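You operate a simulated robot arm through the tools that you are given. There is no shell and no other tool. Be economical: measure what you need, move in short steps, check, and stop when the job is done.

Carry out the task below with a simulated robot arm. There is one attempt and no reset: what you move stays moved.

TASK
Free the glued blue heel and press the blue top piece onto it in the hand press.
Fine: heel in the slide's cradle, top piece straight; leave the slide in and the clamp free.
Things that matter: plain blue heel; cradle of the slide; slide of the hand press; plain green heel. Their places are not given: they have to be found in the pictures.

It is judged by the outcome, as a careful person would: the job done as asked, and still so three seconds after it is handed in. It fails if anything else is knocked over, pushed out of place, dropped, spilled or broken.

THE ROBOT
A 6-joint arm with a two-finger parallel gripper, fixed in place. Base frame: the origin is at the foot of the arm, x ahead of it, y to its left, z up; the work surface is at about z = 0. Lengths are in mm, angles in degrees, forces in N, time in s.
With the tool pointing down near the work surface it reaches from about 140 to 580 mm from the base axis. Its first joint turns from -66.0 to 66.0 degrees. Payload 2.1 kg.
Tool frame: the origin (TCP) lies between the finger pads and is the grasp point; the fingertips stand 30 mm ahead of it; z points along the fingers, y is the line along which they close. The gripper opens to 94 mm. The fingers are 28 mm wide and 10 mm thick; the gripper's body (50 by 96 mm) begins 55 mm behind the TCP.
Orientation is that of the tool frame in the base frame, as [roll, pitch, yaw] about the fixed x, y, z axes, in that order (R = Rz(yaw) Ry(pitch) Rx(roll)). With the fingers straight down and closing along the base's y, the tool's x points along the base's -x, its y along +y and its z along -z.

THE INTERFACE
- The arm moves only by the tool step_arm. Its argument "commands" is one flat list of numbers, 6 for each row, row after row: the shift along the tool's x, y, z in cm, then the turn, a rotation vector about the tool's x, y, z in degrees. In form: [dx, dy, dz, rx, ry, rz, dx, dy, dz, rx, ry, rz, ...]. A call has 1 to 12 rows; each row is the pose to reach, as a shift and turn from the pose commanded when the call began, along the tool's axes at that moment. "jaw" is the opening, from 0 (shut) to 1 (fully open), set as the call begins (left out, the last holds). A row lasts 0.2 s, in which the tool goes at most 50 mm and 8.6 degrees; a call with a longer step from one row to the next is refused whole, and so is a gripper value outside its range. A pose out of reach is approached as far as the arm can. The call stops where the force on the tool passes 70 N (or 10 N more than at its start, if that is more) or the arm is blocked; 0.2 s more then pass. The fingers move at their own pace (about 72 mm/s each) and stop on an object; they squeeze with about 44 N. The grip force told is the motor's: it shows also when the fingers shut on nothing. Time passes only in rows, and 0.2 s behind the last, so rows that repeat a pose let the fingers close. It gives the time, the measured TCP pose, the force on the tool (base axes), the opening and the grip force at its end, in the units of the frame above (readings bear some noise).
- Cameras (640 x 400 px; columns grow to the right, rows downward): "scene" is fixed at [60.5, -373.9, 492.2]; the picture's right is [0.74, -0.68, 0.00], its down [-0.34, -0.37, -0.87] and it looks along [0.59, 0.64, -0.50] (base axes); focal length 216 px, centre (320, 200). "wrist" rides on the gripper at [-37, 0, -58] in the tool frame; the picture's right is [0.00, -1.00, 0.00], its down [0.97, 0.00, -0.24] and it looks along [0.24, 0.00, 0.97] (tool axes); focal length 218 px, centre (320, 200).
- snapshot(camera): a new picture of that camera. No time passes.
- pixel_to_xyz(camera, pixels): there is no depth. For up to 12 entries [column, row, z] of the newest picture of that camera ("zoom" is the newest enlarged one), the place [x, y] in the base frame at which the ray of that pixel passes the height z, good to about 3 mm. No time passes.
- close_up(camera, box): a new picture of the part [left, top, right, bottom] of that camera's present view, enlarged. No time passes.
- job_done(): hands the job in; it is judged then, once.

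Work in short steps. Measure before you move; look again where a grasp or a placing could have gone wrong, and mend it. You have 80 turns and 34 pictures in all, the two below and enlarged ones among them. Open the gripper and draw the arm clear of the work before you hand the job in, unless the task says otherwise; then end with one line.

The tools are called after ">>>" by a JSON object that holds its "method" and its "body". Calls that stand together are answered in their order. step_arm: Moves the arm, as the interface text tells. Its arguments: {"type":"object","properties":{"commands":{"type":"array","items":{"type":"number"}},"jaw":{"type":"number"}},"required":["commands"]} The other tools are called the same way: snapshot (camera) takes a picture; pixel_to_xyz (camera, pixels) gives the place at which the rays of pixels pass given heights; close_up (camera, box) takes an enlarged picture of a part of a camera's view; job_done () hands the job in.

At the start:

```text
time_s: 0.0
tcp_pos: [320.2, -39.3, 369.1]
ee_rot: [-179.9, 0.0, 180.0]
wrist_force: [-0.2, -0.1, 0.6]
width: 93.9
gripper_force: 0.1
```

scene: 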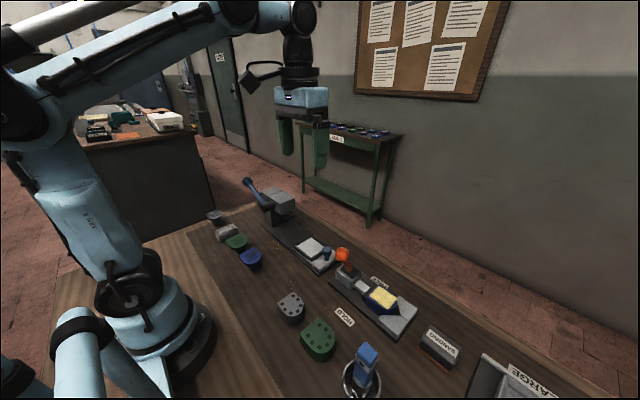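
wrist: 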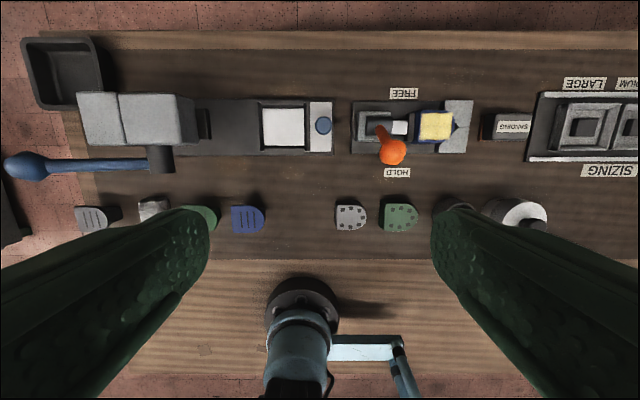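

I'll look closer at the clamp, the press and the top pieces.

>>> {"method": "close_up", "body": {"camera": "wrist", "box": [340, 70, 560, 190]}}

>>> {"method": "close_up", "body": {"camera": "wrist", "box": [60, 80, 350, 250]}}

>>> {"method": "close_up", "body": {"camera": "scene", "box": [280, 220, 480, 345]}}

>>> {"method": "close_up", "body": {"camera": "scene", "box": [190, 170, 350, 280]}}

```text
2.91 times, centred on (450, 130) of wrist
```

zoom: 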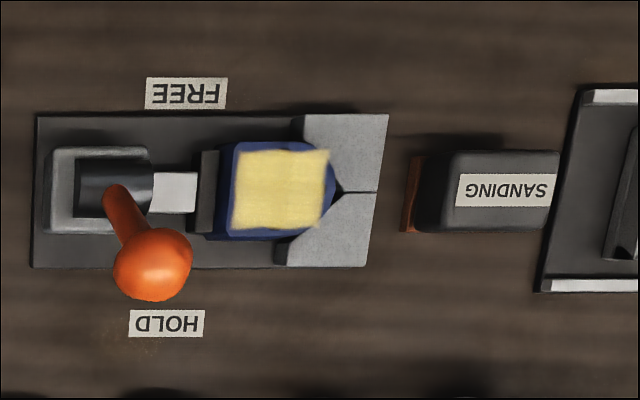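

```text
2.21 times, centred on (205, 165) of wrist
```

zoom: 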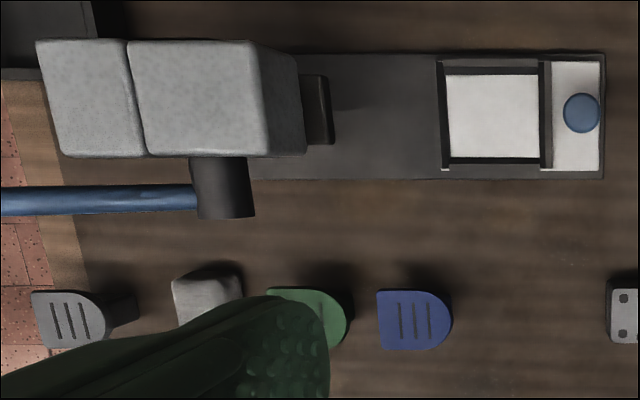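

```text
3.20 times, centred on (380, 282) of scene
```

zoom: 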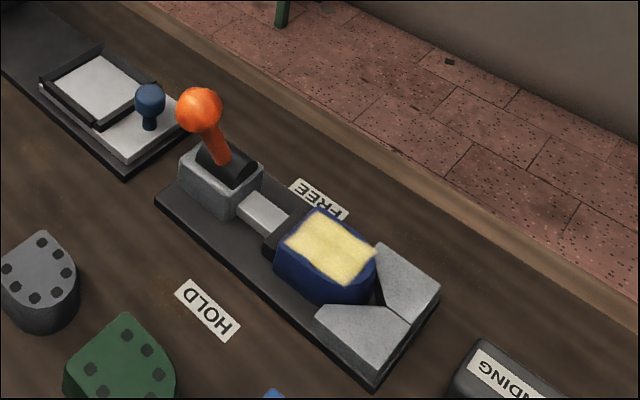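

```text
3.64 times, centred on (270, 225) of scene
```

zoom: 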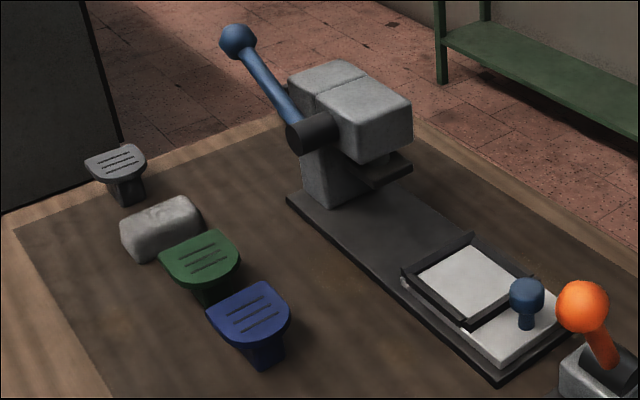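

Triangulating the main parts from both cameras (ball, knob, heel top, lever ball, top piece, press cradle).

>>> {"method": "pixel_to_xyz", "body": {"camera": "wrist", "pixels": [[393, 152, 0], [393, 152, 100], [323, 125, 0], [323, 125, 100], [436.3, 126.6, 0], [436.3, 126.6, 100], [22, 165, 0], [22, 165, 100], [247, 219.3, 0], [247, 219.3, 100], [283, 127, 0], [283, 127, 100]]}}

>>> {"method": "pixel_to_xyz", "body": {"camera": "scene", "pixels": [[342, 254, 0], [342, 254, 100], [326.3, 251, 0], [326.3, 251, 100], [382.5, 296.7, 0], [382.5, 296.7, 100], [248, 182, 0], [248, 182, 100], [250.8, 255.8, 0], [250.8, 255.8, 100], [310, 248, 0], [310, 248, 100]]}}

```text
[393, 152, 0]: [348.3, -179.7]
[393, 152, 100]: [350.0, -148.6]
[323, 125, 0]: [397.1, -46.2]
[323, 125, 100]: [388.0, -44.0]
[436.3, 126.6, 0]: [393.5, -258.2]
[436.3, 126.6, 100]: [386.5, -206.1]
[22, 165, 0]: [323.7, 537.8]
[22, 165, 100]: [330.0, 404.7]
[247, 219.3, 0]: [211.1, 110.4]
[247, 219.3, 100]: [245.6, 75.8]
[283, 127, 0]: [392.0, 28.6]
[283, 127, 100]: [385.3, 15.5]
```

```text
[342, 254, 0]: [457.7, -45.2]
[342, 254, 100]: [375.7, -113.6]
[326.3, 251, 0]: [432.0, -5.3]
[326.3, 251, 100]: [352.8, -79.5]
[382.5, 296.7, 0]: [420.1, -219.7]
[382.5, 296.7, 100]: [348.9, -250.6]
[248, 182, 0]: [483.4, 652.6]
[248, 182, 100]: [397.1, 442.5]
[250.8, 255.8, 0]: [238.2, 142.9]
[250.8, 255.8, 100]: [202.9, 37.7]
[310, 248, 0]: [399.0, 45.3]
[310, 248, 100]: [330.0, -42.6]
```

Ball of the clamp lever is near (350,-138,133), leaning to HOLD (-x). I shut the fingers and go to its -x side at tip height ~120.

>>> {"method": "step_arm", "body": {"commands": [1, -5, 0, 0, 0, 0, 2, -9.9, 2, 0, 0, 0, 2, -9.9, 7, 0, 0, 0, 2, -9.9, 12, 0, 0, 0, 2, -9.9, 17, 0, 0, 0, 2, -9.9, 20, 0, 0, 0, 2, -9.9, 21.9, 0, 0, 0, 2, -9.9, 21.9, 0, 0, 0], "jaw": 0}}

>>> {"method": "snapshot", "body": {"camera": "wrist"}}

>>> {"method": "close_up", "body": {"camera": "scene", "box": [280, 190, 440, 290]}}

```text
refused: row 1 steps farther than a row can; nothing moved
```

```text
27 pictures are left
```

wrist: 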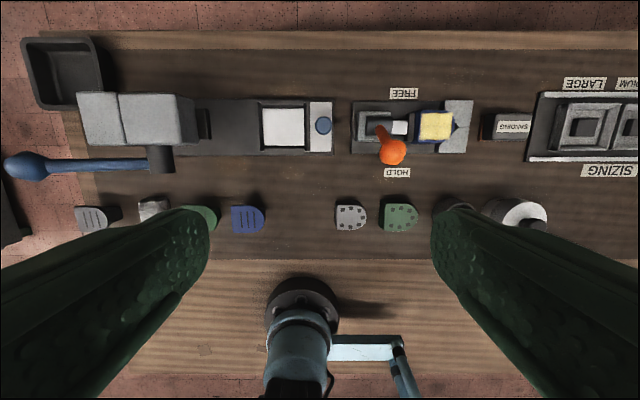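

```text
4.00 times, centred on (360, 240) of scene
```

zoom: 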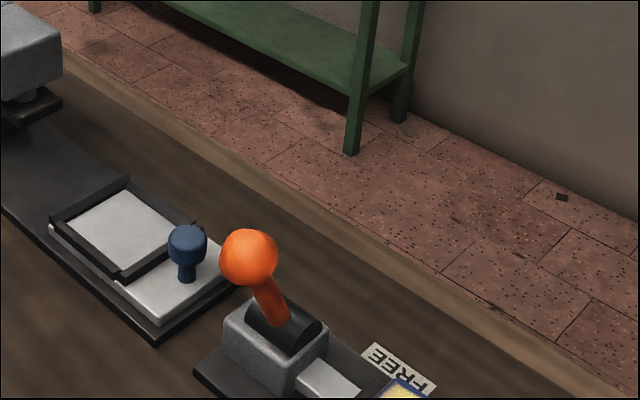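

The first step was over 50 mm; same move in smaller rows.

>>> {"method": "step_arm", "body": {"commands": [1, -4, 0, 0, 0, 0, 2, -8, 1, 0, 0, 0, 2, -9.9, 5, 0, 0, 0, 2, -9.9, 9, 0, 0, 0, 2, -9.9, 13, 0, 0, 0, 2, -9.9, 17, 0, 0, 0, 2, -9.9, 20, 0, 0, 0, 2, -9.9, 21.9, 0, 0, 0, 2, -9.9, 21.9, 0, 0, 0], "jaw": 0}}

>>> {"method": "snapshot", "body": {"camera": "wrist"}}

```text
time_s: 2.0
tcp_pos: [299.6, -137.5, 151.5]
ee_rot: [-179.9, 0.0, 180.0]
wrist_force: [-0.4, -0.1, 0.6]
width: 0.1
gripper_force: 33.1
```

```text
25 pictures are left
```

wrist: 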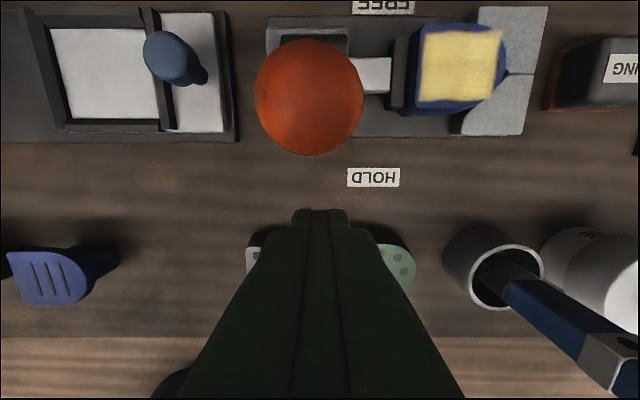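

Ball is centred at y≈-134 just ahead of the fingers. Pushing +x in small steps.

>>> {"method": "step_arm", "body": {"commands": [-1, 0.35, 0, 0, 0, 0, -2, 0.35, 0, 0, 0, 0, -3, 0.35, 0, 0, 0, 0, -4, 0.35, 0, 0, 0, 0, -5, 0.35, 0, 0, 0, 0, -6, 0.35, 0, 0, 0, 0, -7, 0.35, 0, 0, 0, 0, -8, 0.35, 0, 0, 0, 0, -9, 0.35, 0, 0, 0, 0, -9.8, 0.35, 0, 0, 0, 0]}}

>>> {"method": "close_up", "body": {"camera": "scene", "box": [280, 200, 460, 312]}}

```text
time_s: 4.2
tcp_pos: [399.5, -134.5, 151.2]
ee_rot: [-179.8, 0.1, -180.0]
wrist_force: [0.4, -0.2, 0.1]
width: 0.1
gripper_force: 33.3
```

```text
3.56 times, centred on (370, 256) of scene
```

zoom: 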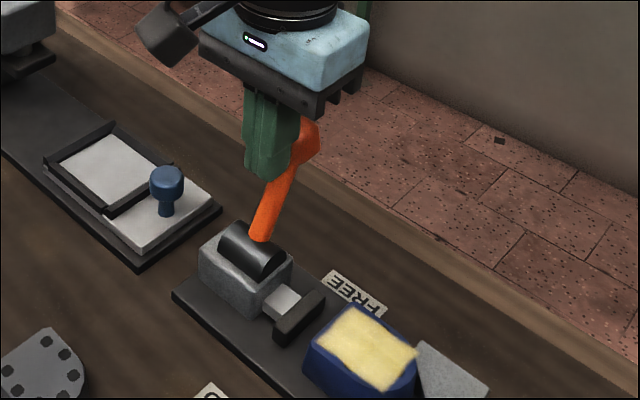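

The jaw is drawn back from the heel; a little more push to the end stop.

>>> {"method": "step_arm", "body": {"commands": [-0.7, 0, 0, 0, 0, 0, -1.4, 0, 0, 0, 0, 0, -2, 0, 0, 0, 0, 0, -2.6, 0, 0, 0, 0, 0]}}

```text
time_s: 4.7
tcp_pos: [400.8, -133.9, 149.5]
ee_rot: [179.8, -2.0, 179.8]
wrist_force: [-7.1, 1.1, 2.9]
width: 0.0
gripper_force: 33.1
stopped in row 2: the force on the tool passed its limit (the readings are from after the stop); the commanded pose is now the measured one
```

End stop reached. Back off, rise, open, and look down on the heel.

>>> {"method": "step_arm", "body": {"commands": [2, 0, 0, 0, 0, 0, 4, 0, 0, 0, 0, 0, 4, 0, -4, 0, 0, 0, 4, 0, -8, 0, 0, 0, 2.5, -4, -8, 0, 0, 0, 1, -8, -7, 0, 0, 0, 1, -10.1, -5, 0, 0, 0, 1, -10.1, -5, 0, 0, 0], "jaw": 0.98}}

>>> {"method": "snapshot", "body": {"camera": "wrist"}}

>>> {"method": "close_up", "body": {"camera": "scene", "box": [300, 200, 460, 345]}}

```text
time_s: 6.5
tcp_pos: [391.3, -234.4, 199.5]
ee_rot: [179.8, -1.9, 179.8]
wrist_force: [-0.3, -0.1, -0.3]
width: 92.1
gripper_force: 0.0
```

```text
23 pictures are left
```

wrist: 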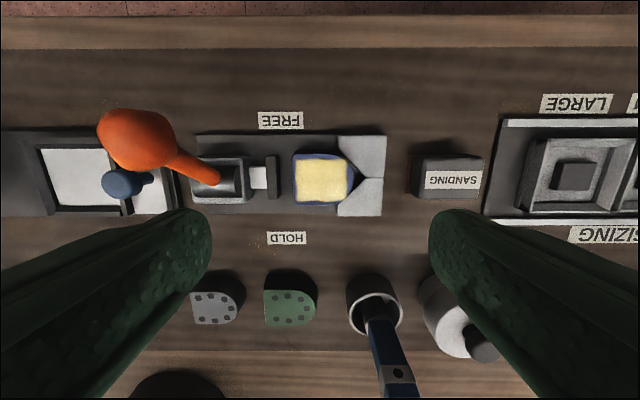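

```text
2.76 times, centred on (380, 272) of scene
```

zoom: 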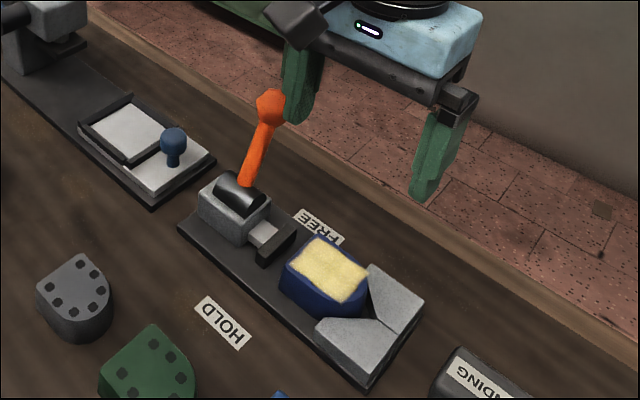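

Heel is free. Correct the small tilt, then turn 90° so the fingers close along x (the heel's straight sides).

>>> {"method": "step_arm", "body": {"commands": [0, 0, 0, 0, -2, 0, 0, 0, 0, 0, -2, 0]}}

>>> {"method": "step_arm", "body": {"commands": [0, 0, 0, 0, 0, 8.5, 0, 0, 0, 0, 0, 17, 0, 0, 0, 0, 0, 25.5, 0, 0, 0, 0, 0, 34, 0, 0, 0, 0, 0, 42.5, 0, 0, 0, 0, 0, 51, 0, 0, 0, 0, 0, 59.5, 0, 0, 0, 0, 0, 68, 0, 0, 0, 0, 0, 76.5, 0, 0, 0, 0, 0, 85, 0, 0, 0, 0, 0, 89.8, 0, 0, 0, 0, 0, 89.8]}}

>>> {"method": "close_up", "body": {"camera": "wrist", "box": [240, 110, 440, 235]}}

```text
time_s: 7.1
tcp_pos: [392.2, -234.3, 200.0]
ee_rot: [179.9, 0.2, 179.8]
wrist_force: [1.0, 1.2, 0.0]
width: 92.5
gripper_force: 0.0
```

```text
time_s: 9.7
tcp_pos: [391.5, -234.9, 198.8]
ee_rot: [179.8, -0.3, 89.9]
wrist_force: [-0.4, -0.4, 0.0]
width: 91.8
gripper_force: 0.0
```

```text
3.20 times, centred on (340, 172) of wrist
```

zoom: 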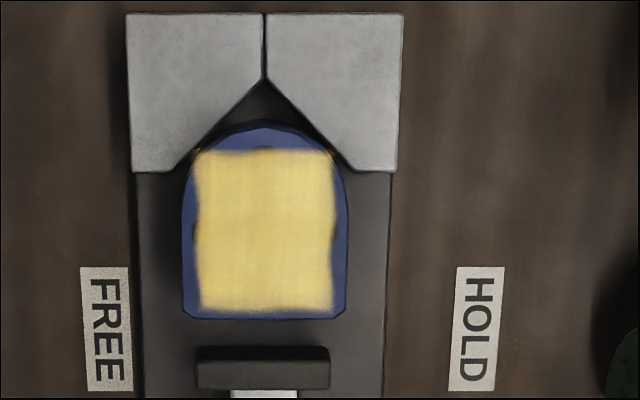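

>>> {"method": "pixel_to_xyz", "body": {"camera": "zoom", "pixels": [[182, 260, 44], [347, 260, 44], [264, 120, 44], [264, 318, 44], [182, 310, 10], [345, 310, 10], [130, 172, 44], [398, 172, 44], [200, 388, 30], [327, 388, 30]]}}

```text
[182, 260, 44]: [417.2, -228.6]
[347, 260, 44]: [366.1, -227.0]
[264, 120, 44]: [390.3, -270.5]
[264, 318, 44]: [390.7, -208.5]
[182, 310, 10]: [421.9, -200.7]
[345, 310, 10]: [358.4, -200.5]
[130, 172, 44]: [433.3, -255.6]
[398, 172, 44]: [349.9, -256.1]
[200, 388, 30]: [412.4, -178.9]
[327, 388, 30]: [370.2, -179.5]
```

Heel spans x 366–417, y -270…-208. Descend with TCP at (391.5,-229), z 57 and look before closing.

>>> {"method": "step_arm", "body": {"commands": [0.6, 0, 3, 0, 0, 0, 0.6, 0, 7, 0, 0, 0, 0.6, 0, 10, 0, 0, 0, 0.6, 0, 12.5, 0, 0, 0, 0.6, 0, 14.2, 0, 0, 0, 0.6, 0, 14.2, 0, 0, 0]}}

>>> {"method": "close_up", "body": {"camera": "scene", "box": [300, 220, 460, 345]}}

```text
time_s: 11.1
tcp_pos: [390.5, -228.3, 57.5]
ee_rot: [179.9, -0.2, 90.1]
wrist_force: [0.5, 0.6, -0.1]
width: 91.9
gripper_force: 0.0
```

```text
3.20 times, centred on (380, 282) of scene
```

zoom: 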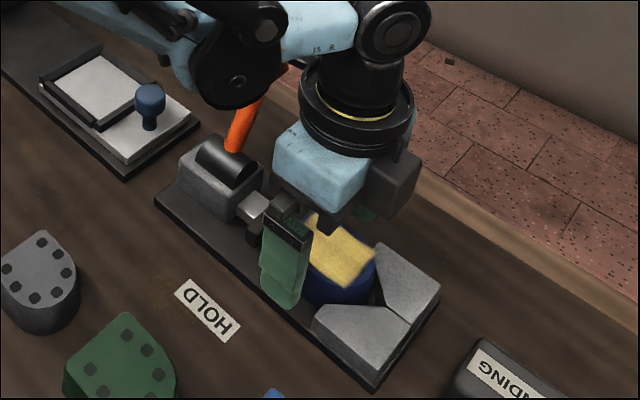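

>>> {"method": "step_arm", "body": {"commands": [0, 0, 0, 0, 0, 0, 0, 0, 0, 0, 0, 0, 0, 0, 0, 0, 0, 0, 0, 0, 0, 0, 0, 0], "jaw": 0.4}}

```text
time_s: 12.1
tcp_pos: [390.7, -229.4, 57.5]
ee_rot: [180.0, -0.2, 90.0]
wrist_force: [-1.5, 1.0, -0.1]
width: 53.8
gripper_force: 44.1
```

Gripped (53.8 mm). Lift straight up.

>>> {"method": "step_arm", "body": {"commands": [0, 0, -1, 0, 0, 0, 0, 0, -3, 0, 0, 0, 0, 0, -6, 0, 0, 0, 0, 0, -10, 0, 0, 0, 0, 0, -14, 0, 0, 0, 0, 0, -14, 0, 0, 0]}}

>>> {"method": "snapshot", "body": {"camera": "scene"}}

```text
time_s: 13.5
tcp_pos: [391.3, -228.5, 200.3]
ee_rot: [180.0, -0.3, 89.9]
wrist_force: [-0.1, -0.6, 0.2]
width: 37.7
gripper_force: 0.0
```

```text
19 pictures are left
```

scene: 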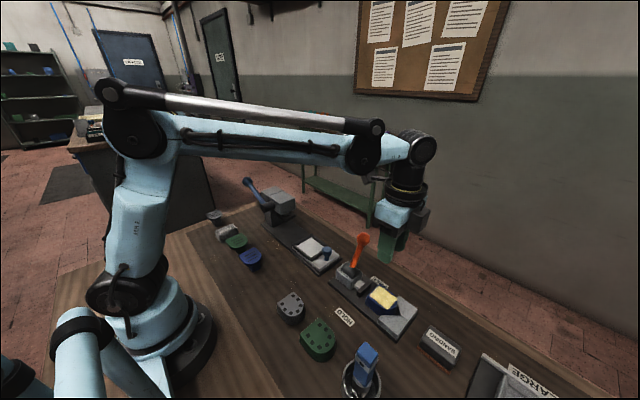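

The fingers slid off; the heel stayed. Looking at the heel's shape and place again.

>>> {"method": "close_up", "body": {"camera": "scene", "box": [345, 265, 425, 330]}}

>>> {"method": "close_up", "body": {"camera": "wrist", "box": [240, 110, 440, 235]}}

```text
6.15 times, centred on (385, 298) of scene
```

zoom: 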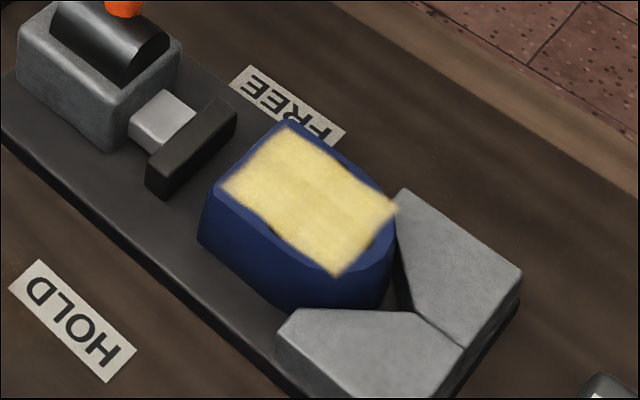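

```text
3.20 times, centred on (340, 172) of wrist
```

zoom: 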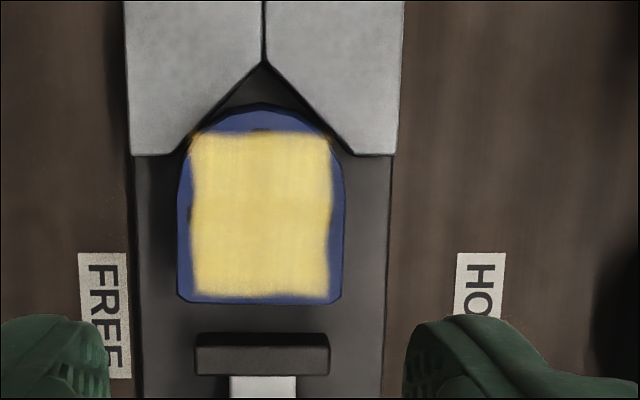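

Heel unmoved; it widens downward, so I grip ~10 mm lower with the jaw commanded fully shut, then lift slightly to check.

>>> {"method": "step_arm", "body": {"commands": [0, 0, 4, 0, 0, 0, 0, 0, 8, 0, 0, 0, 0, 0, 11.5, 0, 0, 0, 0, 0, 14, 0, 0, 0, 0, 0, 15.3, 0, 0, 0, 0, 0, 15.3, 0, 0, 0], "jaw": 0.98}}

>>> {"method": "step_arm", "body": {"commands": [0, 0, 0, 0, 0, 0, 0, 0, 0, 0, 0, 0, 0, 0, 0, 0, 0, 0, 0, 0, 0, 0, 0, 0], "jaw": 0}}

>>> {"method": "step_arm", "body": {"commands": [0, 0, -0.5, 0, 0, 0, 0, 0, -1, 0, 0, 0, 0, 0, -1.5, 0, 0, 0, 0, 0, -2, 0, 0, 0]}}

```text
time_s: 14.9
tcp_pos: [393.6, -227.5, 46.3]
ee_rot: [180.0, -0.1, 90.0]
wrist_force: [0.5, -0.6, -0.3]
width: 92.2
gripper_force: 0.1
```

```text
time_s: 15.9
tcp_pos: [391.5, -227.1, 45.6]
ee_rot: [180.0, -0.2, 90.0]
wrist_force: [-11.7, 7.5, -0.9]
width: 55.2
gripper_force: 44.2
```

```text
time_s: 16.9
tcp_pos: [392.7, -229.0, 65.0]
ee_rot: [179.8, 0.0, 90.0]
wrist_force: [0.7, -0.2, -1.0]
width: 55.4
gripper_force: 44.3
```

Still held at 55.4. Lift on and check.

>>> {"method": "step_arm", "body": {"commands": [0, 0, -2, 0, 0, 0, 0, 0, -4, 0, 0, 0, 0, 0, -7, 0, 0, 0, 0, 0, -10, 0, 0, 0, 0, 0, -10, 0, 0, 0]}}

>>> {"method": "close_up", "body": {"camera": "scene", "box": [330, 180, 470, 330]}}

```text
time_s: 18.1
tcp_pos: [392.6, -228.8, 165.3]
ee_rot: [180.0, -0.2, 90.0]
wrist_force: [-0.4, 0.3, -0.6]
width: 55.3
gripper_force: 44.3
```

```text
2.67 times, centred on (400, 255) of scene
```

zoom: 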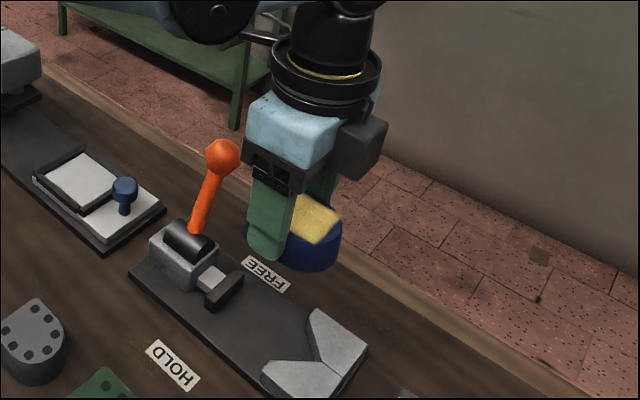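

Heel held. Rise to z 240 and carry along +y over the cradle to view it (upper half of the wrist picture).

>>> {"method": "step_arm", "body": {"commands": [0, 0, -4, 0, 0, 0, 0, 0, -7.5, 0, 0, 0, 3, 0, -7.5, 0, 0, 0, 7, 0, -7.5, 0, 0, 0, 11, 0, -7.5, 0, 0, 0, 15, 0, -7.5, 0, 0, 0, 19, 0, -7.5, 0, 0, 0, 23, 0, -7.5, 0, 0, 0, 26, 0, -7.5, 0, 0, 0, 28.5, 0, -7.5, 0, 0, 0, 28.5, 0, -7.5, 0, 0, 0]}}

>>> {"method": "snapshot", "body": {"camera": "wrist"}}

```text
time_s: 20.5
tcp_pos: [391.0, 55.2, 242.2]
ee_rot: [179.9, -0.2, 90.0]
wrist_force: [0.0, 0.0, -1.8]
width: 54.9
gripper_force: 43.4
```

```text
15 pictures are left
```

wrist: 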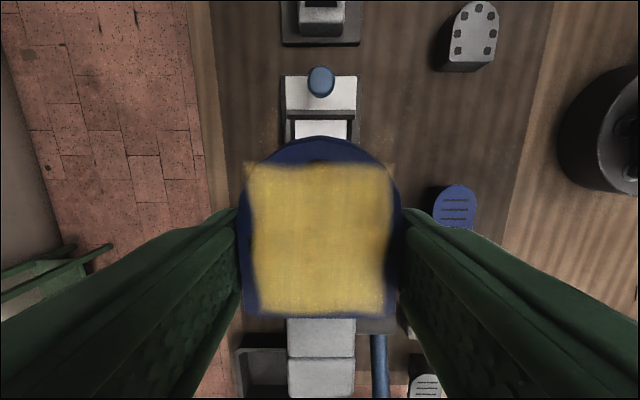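

>>> {"method": "pixel_to_xyz", "body": {"camera": "wrist", "pixels": [[320, 80, 55], [285, 108, 18], [358, 108, 18], [295, 122, 18], [347, 122, 18], [290, 112, 28], [353, 112, 28], [290, 119, 28], [283, 45, 8], [361, 45, 8], [320, 76, 18]]}}

```text
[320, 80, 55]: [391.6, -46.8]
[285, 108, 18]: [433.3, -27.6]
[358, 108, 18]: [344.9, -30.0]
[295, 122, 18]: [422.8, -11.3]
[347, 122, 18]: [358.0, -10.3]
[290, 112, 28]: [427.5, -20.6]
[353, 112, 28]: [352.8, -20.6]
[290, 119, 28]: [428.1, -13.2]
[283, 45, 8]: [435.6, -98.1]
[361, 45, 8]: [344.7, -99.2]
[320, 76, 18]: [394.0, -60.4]
```

Cradle interior ≈ x 358–423, y -11…67 (floor ~z 18). Moving to TCP (390.5, 39) and descending in steps to z 64.

>>> {"method": "step_arm", "body": {"commands": [-1.6, 0, 0, 0, 0, 0, -1.6, 0, 4, 0, 0, 0, -1.6, 0, 8, 0, 0, 0, -1.6, 0, 12, 0, 0, 0, -1.6, 0, 15.5, 0, 0, 0, -1.6, 0, 17.8, 0, 0, 0, -1.6, 0, 17.8, 0, 0, 0]}}

>>> {"method": "close_up", "body": {"camera": "scene", "box": [260, 200, 380, 285]}}

>>> {"method": "snapshot", "body": {"camera": "wrist"}}

```text
time_s: 22.1
tcp_pos: [391.9, 41.4, 63.3]
ee_rot: [179.8, -0.1, 90.0]
wrist_force: [0.4, -2.8, 2.1]
width: 55.5
gripper_force: 43.9
```

```text
4.71 times, centred on (320, 242) of scene
```

zoom: 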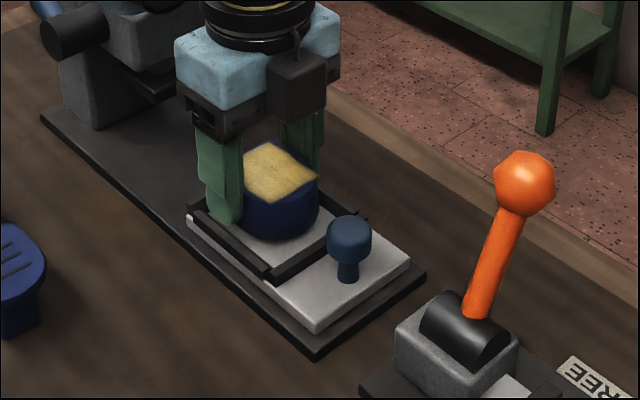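

```text
13 pictures are left
```

wrist: 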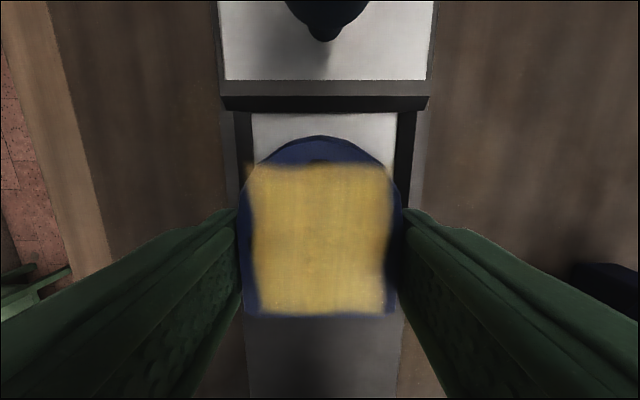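

>>> {"method": "pixel_to_xyz", "body": {"camera": "wrist", "pixels": [[320, 97, 28], [320, 112, 18], [252, 115, 18], [398, 115, 18], [245, 115, 25], [402, 115, 25], [320, 137, 62], [320, 315, 62], [320, 97, 20], [320, 80, 18], [320, 318, 25], [320, 318, 18]]}}

>>> {"method": "close_up", "body": {"camera": "scene", "box": [285, 220, 345, 260]}}

```text
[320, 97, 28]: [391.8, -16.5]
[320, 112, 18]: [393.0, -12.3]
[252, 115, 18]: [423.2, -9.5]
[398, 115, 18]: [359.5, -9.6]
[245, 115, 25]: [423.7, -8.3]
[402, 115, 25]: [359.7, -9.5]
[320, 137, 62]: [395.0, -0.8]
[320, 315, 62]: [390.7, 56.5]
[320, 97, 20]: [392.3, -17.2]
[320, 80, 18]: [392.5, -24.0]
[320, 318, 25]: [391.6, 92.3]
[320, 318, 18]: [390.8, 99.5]
```

```text
10.00 times, centred on (315, 240) of scene
```

zoom: 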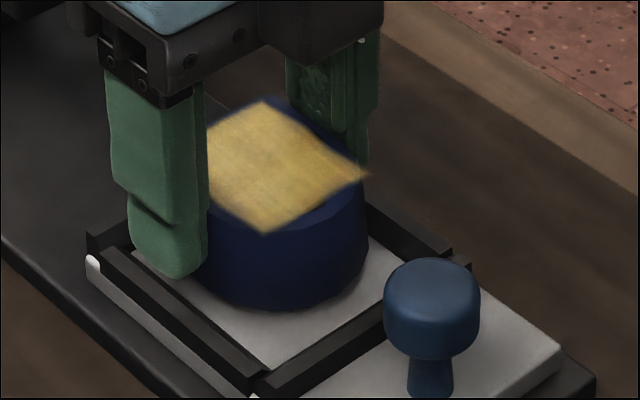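

Heel centred (y -1…56) over the cradle. Lower gently until contact.

>>> {"method": "step_arm", "body": {"commands": [0, 0, 0.2, 0, 0, 0, 0, 0, 0.4, 0, 0, 0, 0, 0, 0.6, 0, 0, 0, 0, 0, 0.6, 0, 0, 0]}}

```text
time_s: 23.1
tcp_pos: [391.4, 41.9, 58.5]
ee_rot: [179.9, -0.2, 89.9]
wrist_force: [-3.8, -0.7, 21.1]
width: 55.2
gripper_force: 44.2
stopped in row 4: the force on the tool passed its limit (the readings are from after the stop); the commanded pose is now the measured one
```

Contact. Open and rise slowly.

>>> {"method": "step_arm", "body": {"commands": [0, 0, -0.1, 0, 0, 0, 0, 0, -0.2, 0, 0, 0, 0, 0, -0.3, 0, 0, 0, 0, 0, -2, 0, 0, 0, 0, 0, -5, 0, 0, 0, 0, 0, -9, 0, 0, 0, 0, 0, -13, 0, 0, 0, -3, 0, -15, 0, 0, 0, -3, 0, -15, 0, 0, 0], "jaw": 0.9}}

>>> {"method": "close_up", "body": {"camera": "wrist", "box": [200, 70, 520, 270]}}

>>> {"method": "close_up", "body": {"camera": "scene", "box": [220, 165, 380, 285]}}

```text
time_s: 25.1
tcp_pos: [393.8, 9.2, 208.0]
ee_rot: [179.9, -0.1, 90.0]
wrist_force: [-0.8, -0.2, 0.1]
width: 84.7
gripper_force: 0.1
```

```text
2.00 times, centred on (360, 170) of wrist
```

zoom: 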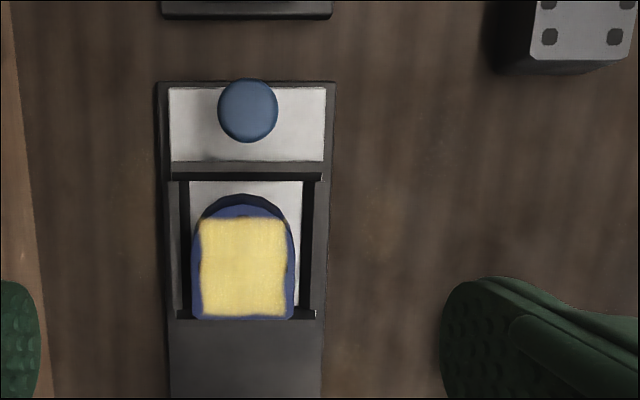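

```text
3.33 times, centred on (300, 225) of scene
```

zoom: 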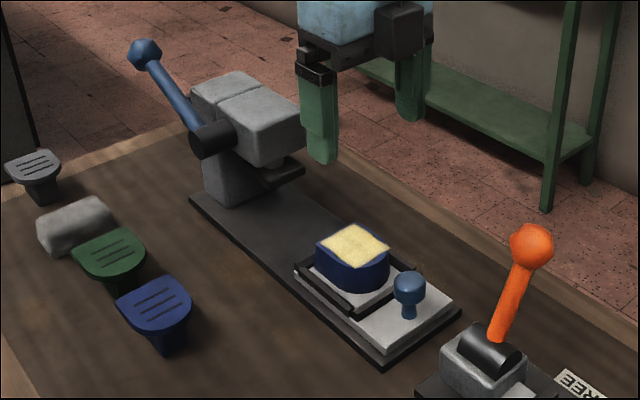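

>>> {"method": "pixel_to_xyz", "body": {"camera": "zoom", "pixels": [[192, 260, 52], [295, 260, 52], [245, 205, 52], [245, 320, 52], [185, 312, 27], [310, 312, 27], [185, 320, 27], [245, 181, 27], [245, 110, 55], [245, 195, 45], [202, 320, 52], [286, 317, 52]]}}

>>> {"method": "pixel_to_xyz", "body": {"camera": "wrist", "pixels": [[296, 145, 20]]}}

```text
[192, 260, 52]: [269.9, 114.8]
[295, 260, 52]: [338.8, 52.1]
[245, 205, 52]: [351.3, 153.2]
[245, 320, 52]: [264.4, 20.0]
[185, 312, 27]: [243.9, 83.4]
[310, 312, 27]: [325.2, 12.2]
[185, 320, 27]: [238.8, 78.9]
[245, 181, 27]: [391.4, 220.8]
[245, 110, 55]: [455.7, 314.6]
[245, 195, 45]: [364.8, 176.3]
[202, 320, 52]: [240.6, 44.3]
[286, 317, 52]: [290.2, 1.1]
```

```text
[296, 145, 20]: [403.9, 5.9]
```

>>> {"method": "pixel_to_xyz", "body": {"camera": "wrist", "pixels": [[296, 200, 52], [347.5, 200, 52], [322, 172.5, 52], [322, 230, 52], [293, 226, 27], [315, 230, 27], [322, 160.5, 27], [322, 168, 45]]}}

>>> {"method": "pixel_to_xyz", "body": {"camera": "zoom", "pixels": [[153, 300, 43], [118, 300, 43], [180, 277, 43], [153, 320, 43], [192, 298, 43], [410, 285, 58], [144, 52, 165], [355, 245, 53], [170, 352, 0], [112, 250, 43]]}}

```text
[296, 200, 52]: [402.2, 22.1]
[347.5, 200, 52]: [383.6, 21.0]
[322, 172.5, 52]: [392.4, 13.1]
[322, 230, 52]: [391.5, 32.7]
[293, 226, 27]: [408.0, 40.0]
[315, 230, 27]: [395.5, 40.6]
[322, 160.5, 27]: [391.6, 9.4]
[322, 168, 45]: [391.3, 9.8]
```

```text
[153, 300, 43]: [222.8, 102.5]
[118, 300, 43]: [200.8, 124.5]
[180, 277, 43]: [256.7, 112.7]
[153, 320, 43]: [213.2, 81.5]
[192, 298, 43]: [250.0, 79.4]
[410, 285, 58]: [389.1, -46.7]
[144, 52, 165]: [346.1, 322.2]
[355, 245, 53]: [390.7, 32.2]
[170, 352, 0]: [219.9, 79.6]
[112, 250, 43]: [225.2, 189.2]
```

>>> {"method": "pixel_to_xyz", "body": {"camera": "wrist", "pixels": [[192, 260, 52], [295, 260, 52], [245, 205, 52], [245, 320, 52], [185, 312, 27], [310, 312, 27], [245, 181, 27], [248, 110, 58], [202, 320, 52], [286, 317, 52]]}}

```text
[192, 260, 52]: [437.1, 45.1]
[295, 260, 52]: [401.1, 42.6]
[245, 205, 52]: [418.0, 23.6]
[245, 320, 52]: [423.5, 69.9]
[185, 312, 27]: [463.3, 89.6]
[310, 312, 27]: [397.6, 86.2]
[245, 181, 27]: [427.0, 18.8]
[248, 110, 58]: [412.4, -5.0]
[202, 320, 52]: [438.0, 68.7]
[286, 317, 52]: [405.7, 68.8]
```

Heel sits in the cradle, centre ≈(392, 27.5), top z≈53. Now over to the blue top piece near (225, 95) for a look from above.

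>>> {"method": "step_arm", "body": {"commands": [1, -3, 0, 0, 0, 0, 2.5, -6.5, 0, 0, 0, 0, 4, -10, 0, 0, 0, 0, 6, -13.5, 1, 0, 0, 0, 8, -16, 3, 0, 0, 0, 8.6, -16.9, 5, 0, 0, 0, 8.6, -16.9, 5, 0, 0, 0]}}

>>> {"method": "snapshot", "body": {"camera": "wrist"}}

>>> {"method": "close_up", "body": {"camera": "scene", "box": [210, 215, 290, 275]}}

```text
time_s: 26.7
tcp_pos: [222.9, 97.2, 159.6]
ee_rot: [179.9, -0.2, 89.9]
wrist_force: [0.1, 0.3, -0.5]
width: 84.6
gripper_force: 0.1
```

```text
9 pictures are left
```

wrist: 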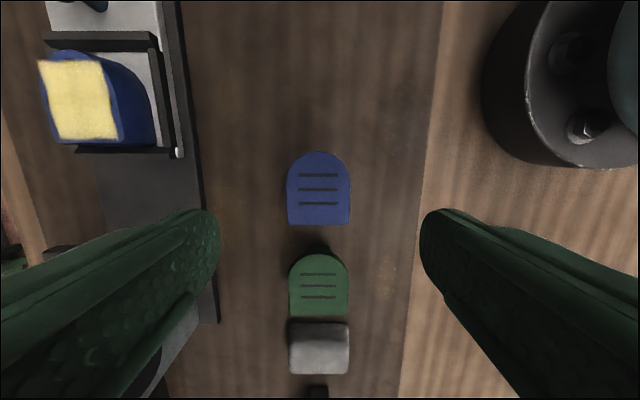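

```text
6.67 times, centred on (250, 245) of scene
```

zoom: 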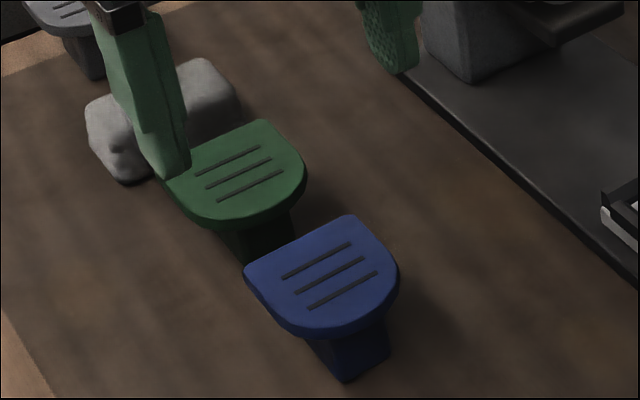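

>>> {"method": "pixel_to_xyz", "body": {"camera": "wrist", "pixels": [[287, 200, 43], [350, 200, 43], [319, 152, 43], [319, 224, 43], [287, 200, 38], [350, 200, 38], [319, 188, 43], [319, 188, 38]]}}

>>> {"method": "pixel_to_xyz", "body": {"camera": "zoom", "pixels": [[330, 276, 43], [330, 276, 38], [330, 276, 48], [346, 218, 43], [248, 272, 43], [348, 383, 0], [390, 358, 0]]}}

```text
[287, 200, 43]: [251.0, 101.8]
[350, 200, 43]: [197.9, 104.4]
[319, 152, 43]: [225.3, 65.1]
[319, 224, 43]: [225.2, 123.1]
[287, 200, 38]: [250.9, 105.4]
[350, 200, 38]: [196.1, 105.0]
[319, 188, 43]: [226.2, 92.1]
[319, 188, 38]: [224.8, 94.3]
```

```text
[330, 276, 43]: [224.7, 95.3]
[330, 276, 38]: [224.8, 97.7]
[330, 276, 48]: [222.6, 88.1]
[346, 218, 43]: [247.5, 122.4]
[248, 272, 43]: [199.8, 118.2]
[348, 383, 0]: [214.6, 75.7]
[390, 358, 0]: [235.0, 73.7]
```

Top piece: x 198–251, y 65–123, top z≈42. Go down over its straight sides with tips at z≈32 and close.

>>> {"method": "step_arm", "body": {"commands": [0.45, 0.16, 3, 0, 0, 0, 0.45, 0.16, 6, 0, 0, 0, 0.45, 0.16, 8.5, 0, 0, 0, 0.45, 0.16, 9.75, 0, 0, 0, 0.45, 0.16, 9.75, 0, 0, 0]}}

>>> {"method": "step_arm", "body": {"commands": [0, 0, 0, 0, 0, 0, 0, 0, 0, 0, 0, 0, 0, 0, 0, 0, 0, 0, 0, 0, 0, 0, 0, 0], "jaw": 0.3}}

>>> {"method": "step_arm", "body": {"commands": [0, 0, -0.5, 0, 0, 0, 0, 0, -1.5, 0, 0, 0, 0, 0, -3, 0, 0, 0, 0, 0, -5, 0, 0, 0]}}

>>> {"method": "close_up", "body": {"camera": "scene", "box": [190, 190, 350, 290]}}

```text
time_s: 27.9
tcp_pos: [225.4, 101.9, 60.4]
ee_rot: [180.0, -0.1, 89.9]
wrist_force: [0.3, 0.6, 1.3]
width: 84.6
gripper_force: 0.0
```

```text
time_s: 28.9
tcp_pos: [224.2, 102.5, 62.1]
ee_rot: [179.9, -0.2, 90.0]
wrist_force: [0.3, -0.8, 0.6]
width: 52.0
gripper_force: 44.3
```

```text
time_s: 29.9
tcp_pos: [223.2, 101.3, 111.3]
ee_rot: [179.8, -0.2, 90.1]
wrist_force: [0.2, 0.1, -0.6]
width: 52.2
gripper_force: 43.8
```

```text
4.00 times, centred on (270, 240) of scene
```

zoom: 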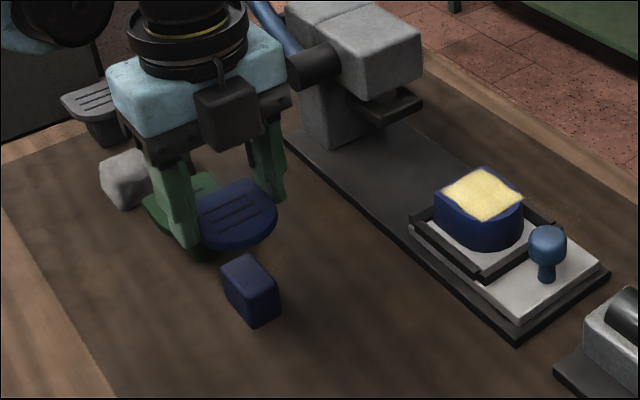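

Slab lifted (52 mm grip), stand left behind. Carry it at z 160 over the heel, then stop at z 95.

>>> {"method": "step_arm", "body": {"commands": [0, 0, -4.8, 0, 0, 0, -1, 4, -4.8, 0, 0, 0, -2.6, 8, -4.8, 0, 0, 0, -4.2, 12, -4.8, 0, 0, 0, -6, 15.5, -4.8, 0, 0, 0, -6.6, 16.75, -4.8, 0, 0, 0, -6.6, 16.75, -2, 0, 0, 0, -6.6, 16.75, 0, 0, 0, 0, -6.6, 16.75, 1.6, 0, 0, 0, -6.6, 16.75, 1.6, 0, 0, 0, -6.6, 16.75, 1.6, 0, 0, 0]}}

>>> {"method": "snapshot", "body": {"camera": "wrist"}}

>>> {"method": "close_up", "body": {"camera": "scene", "box": [275, 200, 355, 260]}}

```text
time_s: 32.3
tcp_pos: [391.3, 35.1, 95.4]
ee_rot: [179.9, -0.2, 90.0]
wrist_force: [0.1, 0.7, 0.2]
width: 52.3
gripper_force: 44.6
```

```text
6 pictures are left
```

wrist: 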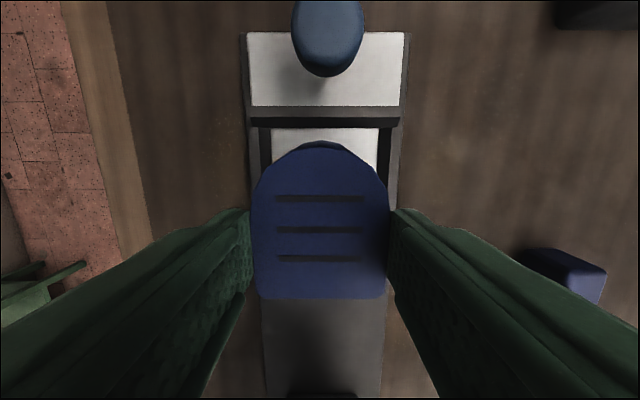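

```text
6.67 times, centred on (315, 230) of scene
```

zoom: 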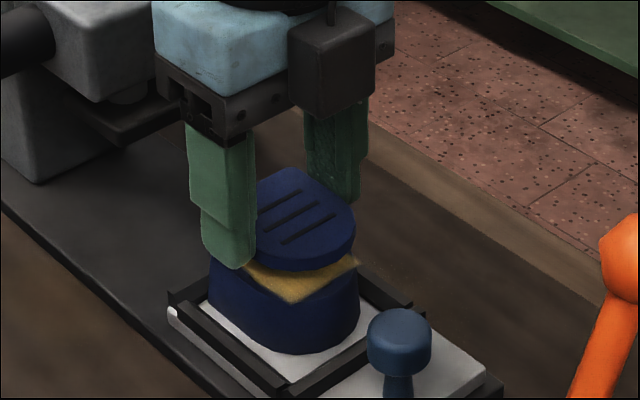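

Slab spans y≈-1…59, heel -3…57.5: shift -1.5 mm in y, then lower gently to contact (~z 79).

>>> {"method": "step_arm", "body": {"commands": [-0.15, 0.03, 0.5, 0, 0, 0, -0.15, 0.03, 1.0, 0, 0, 0, -0.15, 0.03, 1.2, 0, 0, 0, -0.15, 0.03, 1.35, 0, 0, 0, -0.15, 0.03, 1.5, 0, 0, 0, -0.15, 0.03, 1.65, 0, 0, 0, -0.15, 0.03, 1.8, 0, 0, 0, -0.15, 0.03, 1.95, 0, 0, 0]}}

```text
time_s: 33.7
tcp_pos: [391.2, 36.1, 80.7]
ee_rot: [179.9, -0.2, 90.0]
wrist_force: [0.8, -0.1, 19.5]
width: 52.5
gripper_force: 44.5
stopped in row 7: the force on the tool passed its limit (the readings are from after the stop); the commanded pose is now the measured one
```

Contact. Release, rise and look.

>>> {"method": "step_arm", "body": {"commands": [0, 0, 0, 0, 0, 0, 0, 0, 0, 0, 0, 0, 0, 0, -2, 0, 0, 0, 0, 0, -6, 0, 0, 0, -3, 0, -10, 0, 0, 0, -6, 0, -12, 0, 0, 0, -6, 0, -12, 0, 0, 0], "jaw": 0.85}}

>>> {"method": "snapshot", "body": {"camera": "wrist"}}

```text
time_s: 35.3
tcp_pos: [393.0, -26.9, 201.7]
ee_rot: [180.0, -0.2, 90.2]
wrist_force: [0.0, 0.6, 0.1]
width: 79.9
gripper_force: 0.1
```

```text
4 pictures are left
```

wrist: 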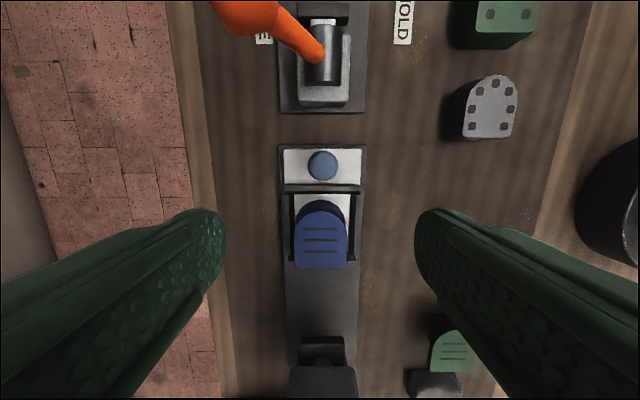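

Slab is on straight. Next: grip the slide's knob at (391,-47), tips at z≈36.

>>> {"method": "step_arm", "body": {"commands": [-2, -0.15, 3, 0, 0, 0, -2, -0.15, 7, 0, 0, 0, -2, -0.15, 10.5, 0, 0, 0, -2, -0.15, 13, 0, 0, 0, -2, -0.15, 13.5, 0, 0, 0, -2, -0.15, 13.5, 0, 0, 0]}}

>>> {"method": "step_arm", "body": {"commands": [0, 0, 0, 0, 0, 0, 0, 0, 0, 0, 0, 0, 0, 0, 0, 0, 0, 0, 0, 0, 0, 0, 0, 0], "jaw": 0.1}}

```text
time_s: 36.7
tcp_pos: [390.2, -44.1, 66.7]
ee_rot: [180.0, -0.2, 90.1]
wrist_force: [-0.1, 0.9, 0.8]
width: 80.2
gripper_force: 0.0
```

```text
time_s: 37.7
tcp_pos: [389.8, -44.4, 67.2]
ee_rot: [180.0, -0.2, 90.0]
wrist_force: [-12.8, 1.2, -1.0]
width: 27.2
gripper_force: 44.7
```

Knob gripped (27 mm). Push slowly +y so the loose slab doesn't shift.

>>> {"method": "step_arm", "body": {"commands": [0.5, 0.1, 0, 0, 0, 0, 1.2, 0.1, 0, 0, 0, 0, 2, 0.1, 0, 0, 0, 0, 2.8, 0.1, 0, 0, 0, 0, 3.6, 0.1, 0, 0, 0, 0, 4.4, 0.1, 0, 0, 0, 0, 5.2, 0.1, 0, 0, 0, 0, 6, 0.1, 0, 0, 0, 0, 6.6, 0.1, 0, 0, 0, 0, 7, 0.1, 0, 0, 0, 0]}}

>>> {"method": "close_up", "body": {"camera": "scene", "box": [230, 160, 370, 260]}}

```text
time_s: 39.9
tcp_pos: [390.3, 24.7, 64.3]
ee_rot: [-179.6, -0.3, 90.0]
wrist_force: [-21.7, -1.5, -1.5]
width: 27.4
gripper_force: 45.1
```

```text
4.00 times, centred on (300, 210) of scene
```

zoom: 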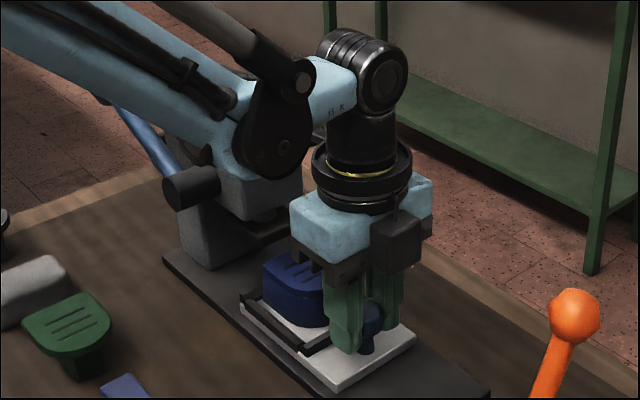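

Slide moves well, slab stays on. Continue, easing x back a little.

>>> {"method": "step_arm", "body": {"commands": [0.6, -0.15, 0, 0, 0, 0, 1.2, -0.15, 0, 0, 0, 0, 1.8, -0.15, 0, 0, 0, 0, 2.4, -0.15, 0, 0, 0, 0, 3, -0.15, 0, 0, 0, 0, 3.6, -0.15, 0, 0, 0, 0, 4.2, -0.15, 0, 0, 0, 0, 4.8, -0.15, 0, 0, 0, 0]}}

```text
time_s: 41.7
tcp_pos: [390.4, 72.6, 64.6]
ee_rot: [-180.0, -0.2, 90.0]
wrist_force: [-13.3, -1.3, 5.6]
width: 27.1
gripper_force: 44.9
```

>>> {"method": "step_arm", "body": {"commands": [0.5, 0, 0, 0, 0, 0, 1, 0, 0, 0, 0, 0, 1.5, 0, 0, 0, 0, 0, 2, 0, 0, 0, 0, 0, 2.5, 0, 0, 0, 0, 0, 3, 0, 0, 0, 0, 0]}}

```text
time_s: 43.1
tcp_pos: [390.3, 95.7, 64.9]
ee_rot: [-179.7, 0.8, 89.6]
wrist_force: [-13.2, -46.6, 27.2]
width: 27.3
gripper_force: 45.2
```

Force -46 N in y at y≈96: probably the end stop. Check with a picture.

>>> {"method": "close_up", "body": {"camera": "scene", "box": [220, 150, 360, 250]}}

```text
4.00 times, centred on (290, 200) of scene
```

zoom: 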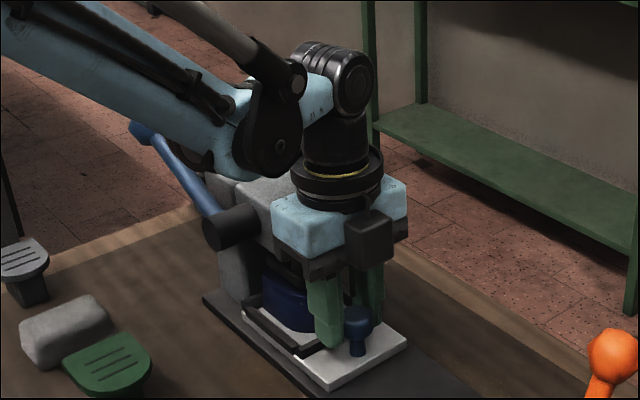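

Slide travelled 140 mm to its stop with the work under the ram. Ease off, open, back away and rise.

>>> {"method": "step_arm", "body": {"commands": [-0.6, 0, 0, 0, 0, 0, -0.6, 0, 0, 0, 0, 0]}}

>>> {"method": "step_arm", "body": {"commands": [0, 0, 0, 0, 0, 0, 0, 0, 0, 0, 0, 0, 0, 0, 0, 0, 0, 0, 0, 0, -2, 0, 0, 0, -1, 0, -6, 0, 0, 0, -2, 0, -10, 0, 0, 0, -2, 0, -14, 0, 0, 0, -2, 0, -18, 0, 0, 0, -2, 0, -19, 0, 0, 0], "jaw": 0.7}}

```text
time_s: 43.7
tcp_pos: [390.0, 95.3, 65.3]
ee_rot: [-179.9, -0.1, 90.2]
wrist_force: [-10.5, -10.9, 37.5]
width: 27.2
gripper_force: 45.2
```

```text
time_s: 45.7
tcp_pos: [387.8, 76.5, 254.8]
ee_rot: [-180.0, -0.2, 90.0]
wrist_force: [0.0, 0.2, 0.3]
width: 65.7
gripper_force: 0.0
```

Over to the press lever's ball, around (338, 312).

>>> {"method": "step_arm", "body": {"commands": [4, -1, 0, 0, 0, 0, 8, -2, 0, 0, 0, 0, 12, -3, 0, 0, 0, 0, 16, -4, 0, 0, 0, 0, 20, -5, 0, 0, 0, 0, 23.3, -5, 0, 0, 0, 0, 23.3, -5, 0, 0, 0, 0]}}

>>> {"method": "snapshot", "body": {"camera": "wrist"}}

```text
time_s: 47.3
tcp_pos: [340.1, 308.7, 257.2]
ee_rot: [180.0, -0.2, 89.9]
wrist_force: [0.3, 0.4, 0.0]
width: 65.9
gripper_force: 0.1
```

```text
1 pictures are left
```

wrist: 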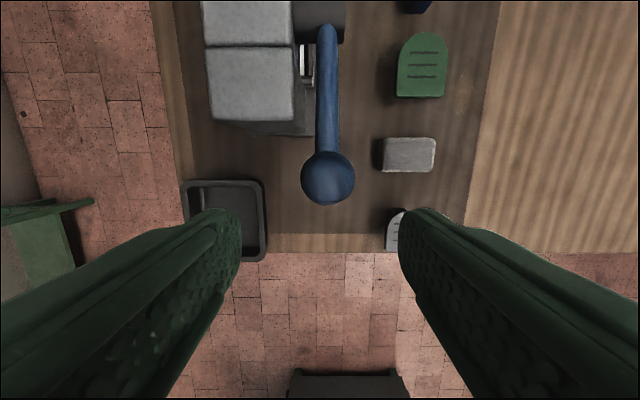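

Ball is at ≈(334.6, 293, 168), rod running to the barrel at y≈170, z≈125. Shut fingers, get above the ball and press down along its arc in small steps.

>>> {"method": "step_arm", "body": {"commands": [-0.8, -0.3, 1, 0, 0, 0, -1.5, -0.55, 2, 0, 0, 0, -1.5, -0.55, 3, 0, 0, 0, -1.5, -0.55, 3.5, 0, 0, 0, -1.5, -0.55, 3.5, 0, 0, 0], "jaw": 0}}

>>> {"method": "step_arm", "body": {"commands": [0, 0, 0.4, 0, 0, 0, 0.1, 0, 0.8, 0, 0, 0, 0.2, 0, 1.2, 0, 0, 0, 0.3, 0, 1.6, 0, 0, 0, 0.4, 0, 2.0, 0, 0, 0, 0.45, 0, 2.5, 0, 0, 0]}}

```text
time_s: 48.5
tcp_pos: [333.6, 293.8, 219.9]
ee_rot: [180.0, -0.2, 90.0]
wrist_force: [-0.7, 0.8, 1.7]
width: 0.0
gripper_force: 33.1
```

```text
time_s: 49.9
tcp_pos: [334.9, 297.9, 196.4]
ee_rot: [180.0, -0.2, 89.9]
wrist_force: [-1.2, 0.2, 1.8]
width: 0.1
gripper_force: 32.8
```

Little force; continue down the arc.

>>> {"method": "step_arm", "body": {"commands": [0.1, 0, 0.6, 0, 0, 0, 0.15, 0, 1.2, 0, 0, 0, 0.15, 0, 1.8, 0, 0, 0, 0.15, 0, 2.4, 0, 0, 0, 0.1, 0, 3.0, 0, 0, 0, 0.05, 0, 3.6, 0, 0, 0, 0, 0, 4.2, 0, 0, 0, -0.05, 0, 4.7, 0, 0, 0]}}

```text
time_s: 51.0
tcp_pos: [334.1, 300.6, 176.9]
ee_rot: [179.7, -0.5, 90.2]
wrist_force: [-0.7, -3.8, 46.6]
width: 0.0
gripper_force: 32.6
stopped in row 5: the force on the tool passed its limit (the readings are from after the stop); the commanded pose is now the measured one
```

Resistance at lever ≈ level. Press once more to see whether it yields or is the end.

>>> {"method": "step_arm", "body": {"commands": [0, 0, 0.3, 0, 0, 0, 0, 0, 0.6, 0, 0, 0, 0, 0, 0.9, 0, 0, 0, 0, 0, 1.2, 0, 0, 0]}}

```text
time_s: 51.4
tcp_pos: [334.4, 301.0, 176.5]
ee_rot: [179.8, -0.5, 90.0]
wrist_force: [-1.5, -2.9, 45.8]
width: 0.0
gripper_force: 32.6
stopped in row 1: the force on the tool passed its limit (the readings are from after the stop); the commanded pose is now the measured one
```

Solid stop. Hold the pressure ~2 s, then lift off slowly.

>>> {"method": "step_arm", "body": {"commands": [0, 0, 0, 0, 0, 0, 0, 0, 0, 0, 0, 0, 0, 0, 0, 0, 0, 0, 0, 0, 0, 0, 0, 0, 0, 0, 0, 0, 0, 0, 0, 0, 0, 0, 0, 0, 0, 0, 0, 0, 0, 0, 0, 0, 0, 0, 0, 0, 0, 0, 0, 0, 0, 0, 0, 0, 0, 0, 0, 0]}}

>>> {"method": "step_arm", "body": {"commands": [0, 0, -0.4, 0, 0, 0, 0, 0, -0.8, 0, 0, 0, 0, 0, -1.2, 0, 0, 0, 0, 0, -1.6, 0, 0, 0, 0, 0, -2, 0, 0, 0, 0, 0, -3, 0, 0, 0, 0, 0, -5, 0, 0, 0, 0, 0, -8, 0, 0, 0, 0, 0, -11, 0, 0, 0]}}

```text
time_s: 53.6
tcp_pos: [334.6, 300.1, 176.7]
ee_rot: [179.9, -0.6, 90.1]
wrist_force: [-7.3, -11.7, 54.7]
width: 0.0
gripper_force: 33.1
```

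```text
time_s: 55.6
tcp_pos: [334.3, 298.8, 284.9]
ee_rot: [179.8, -0.6, 90.2]
wrist_force: [-0.4, -0.5, 0.6]
width: 0.1
gripper_force: 33.1
```

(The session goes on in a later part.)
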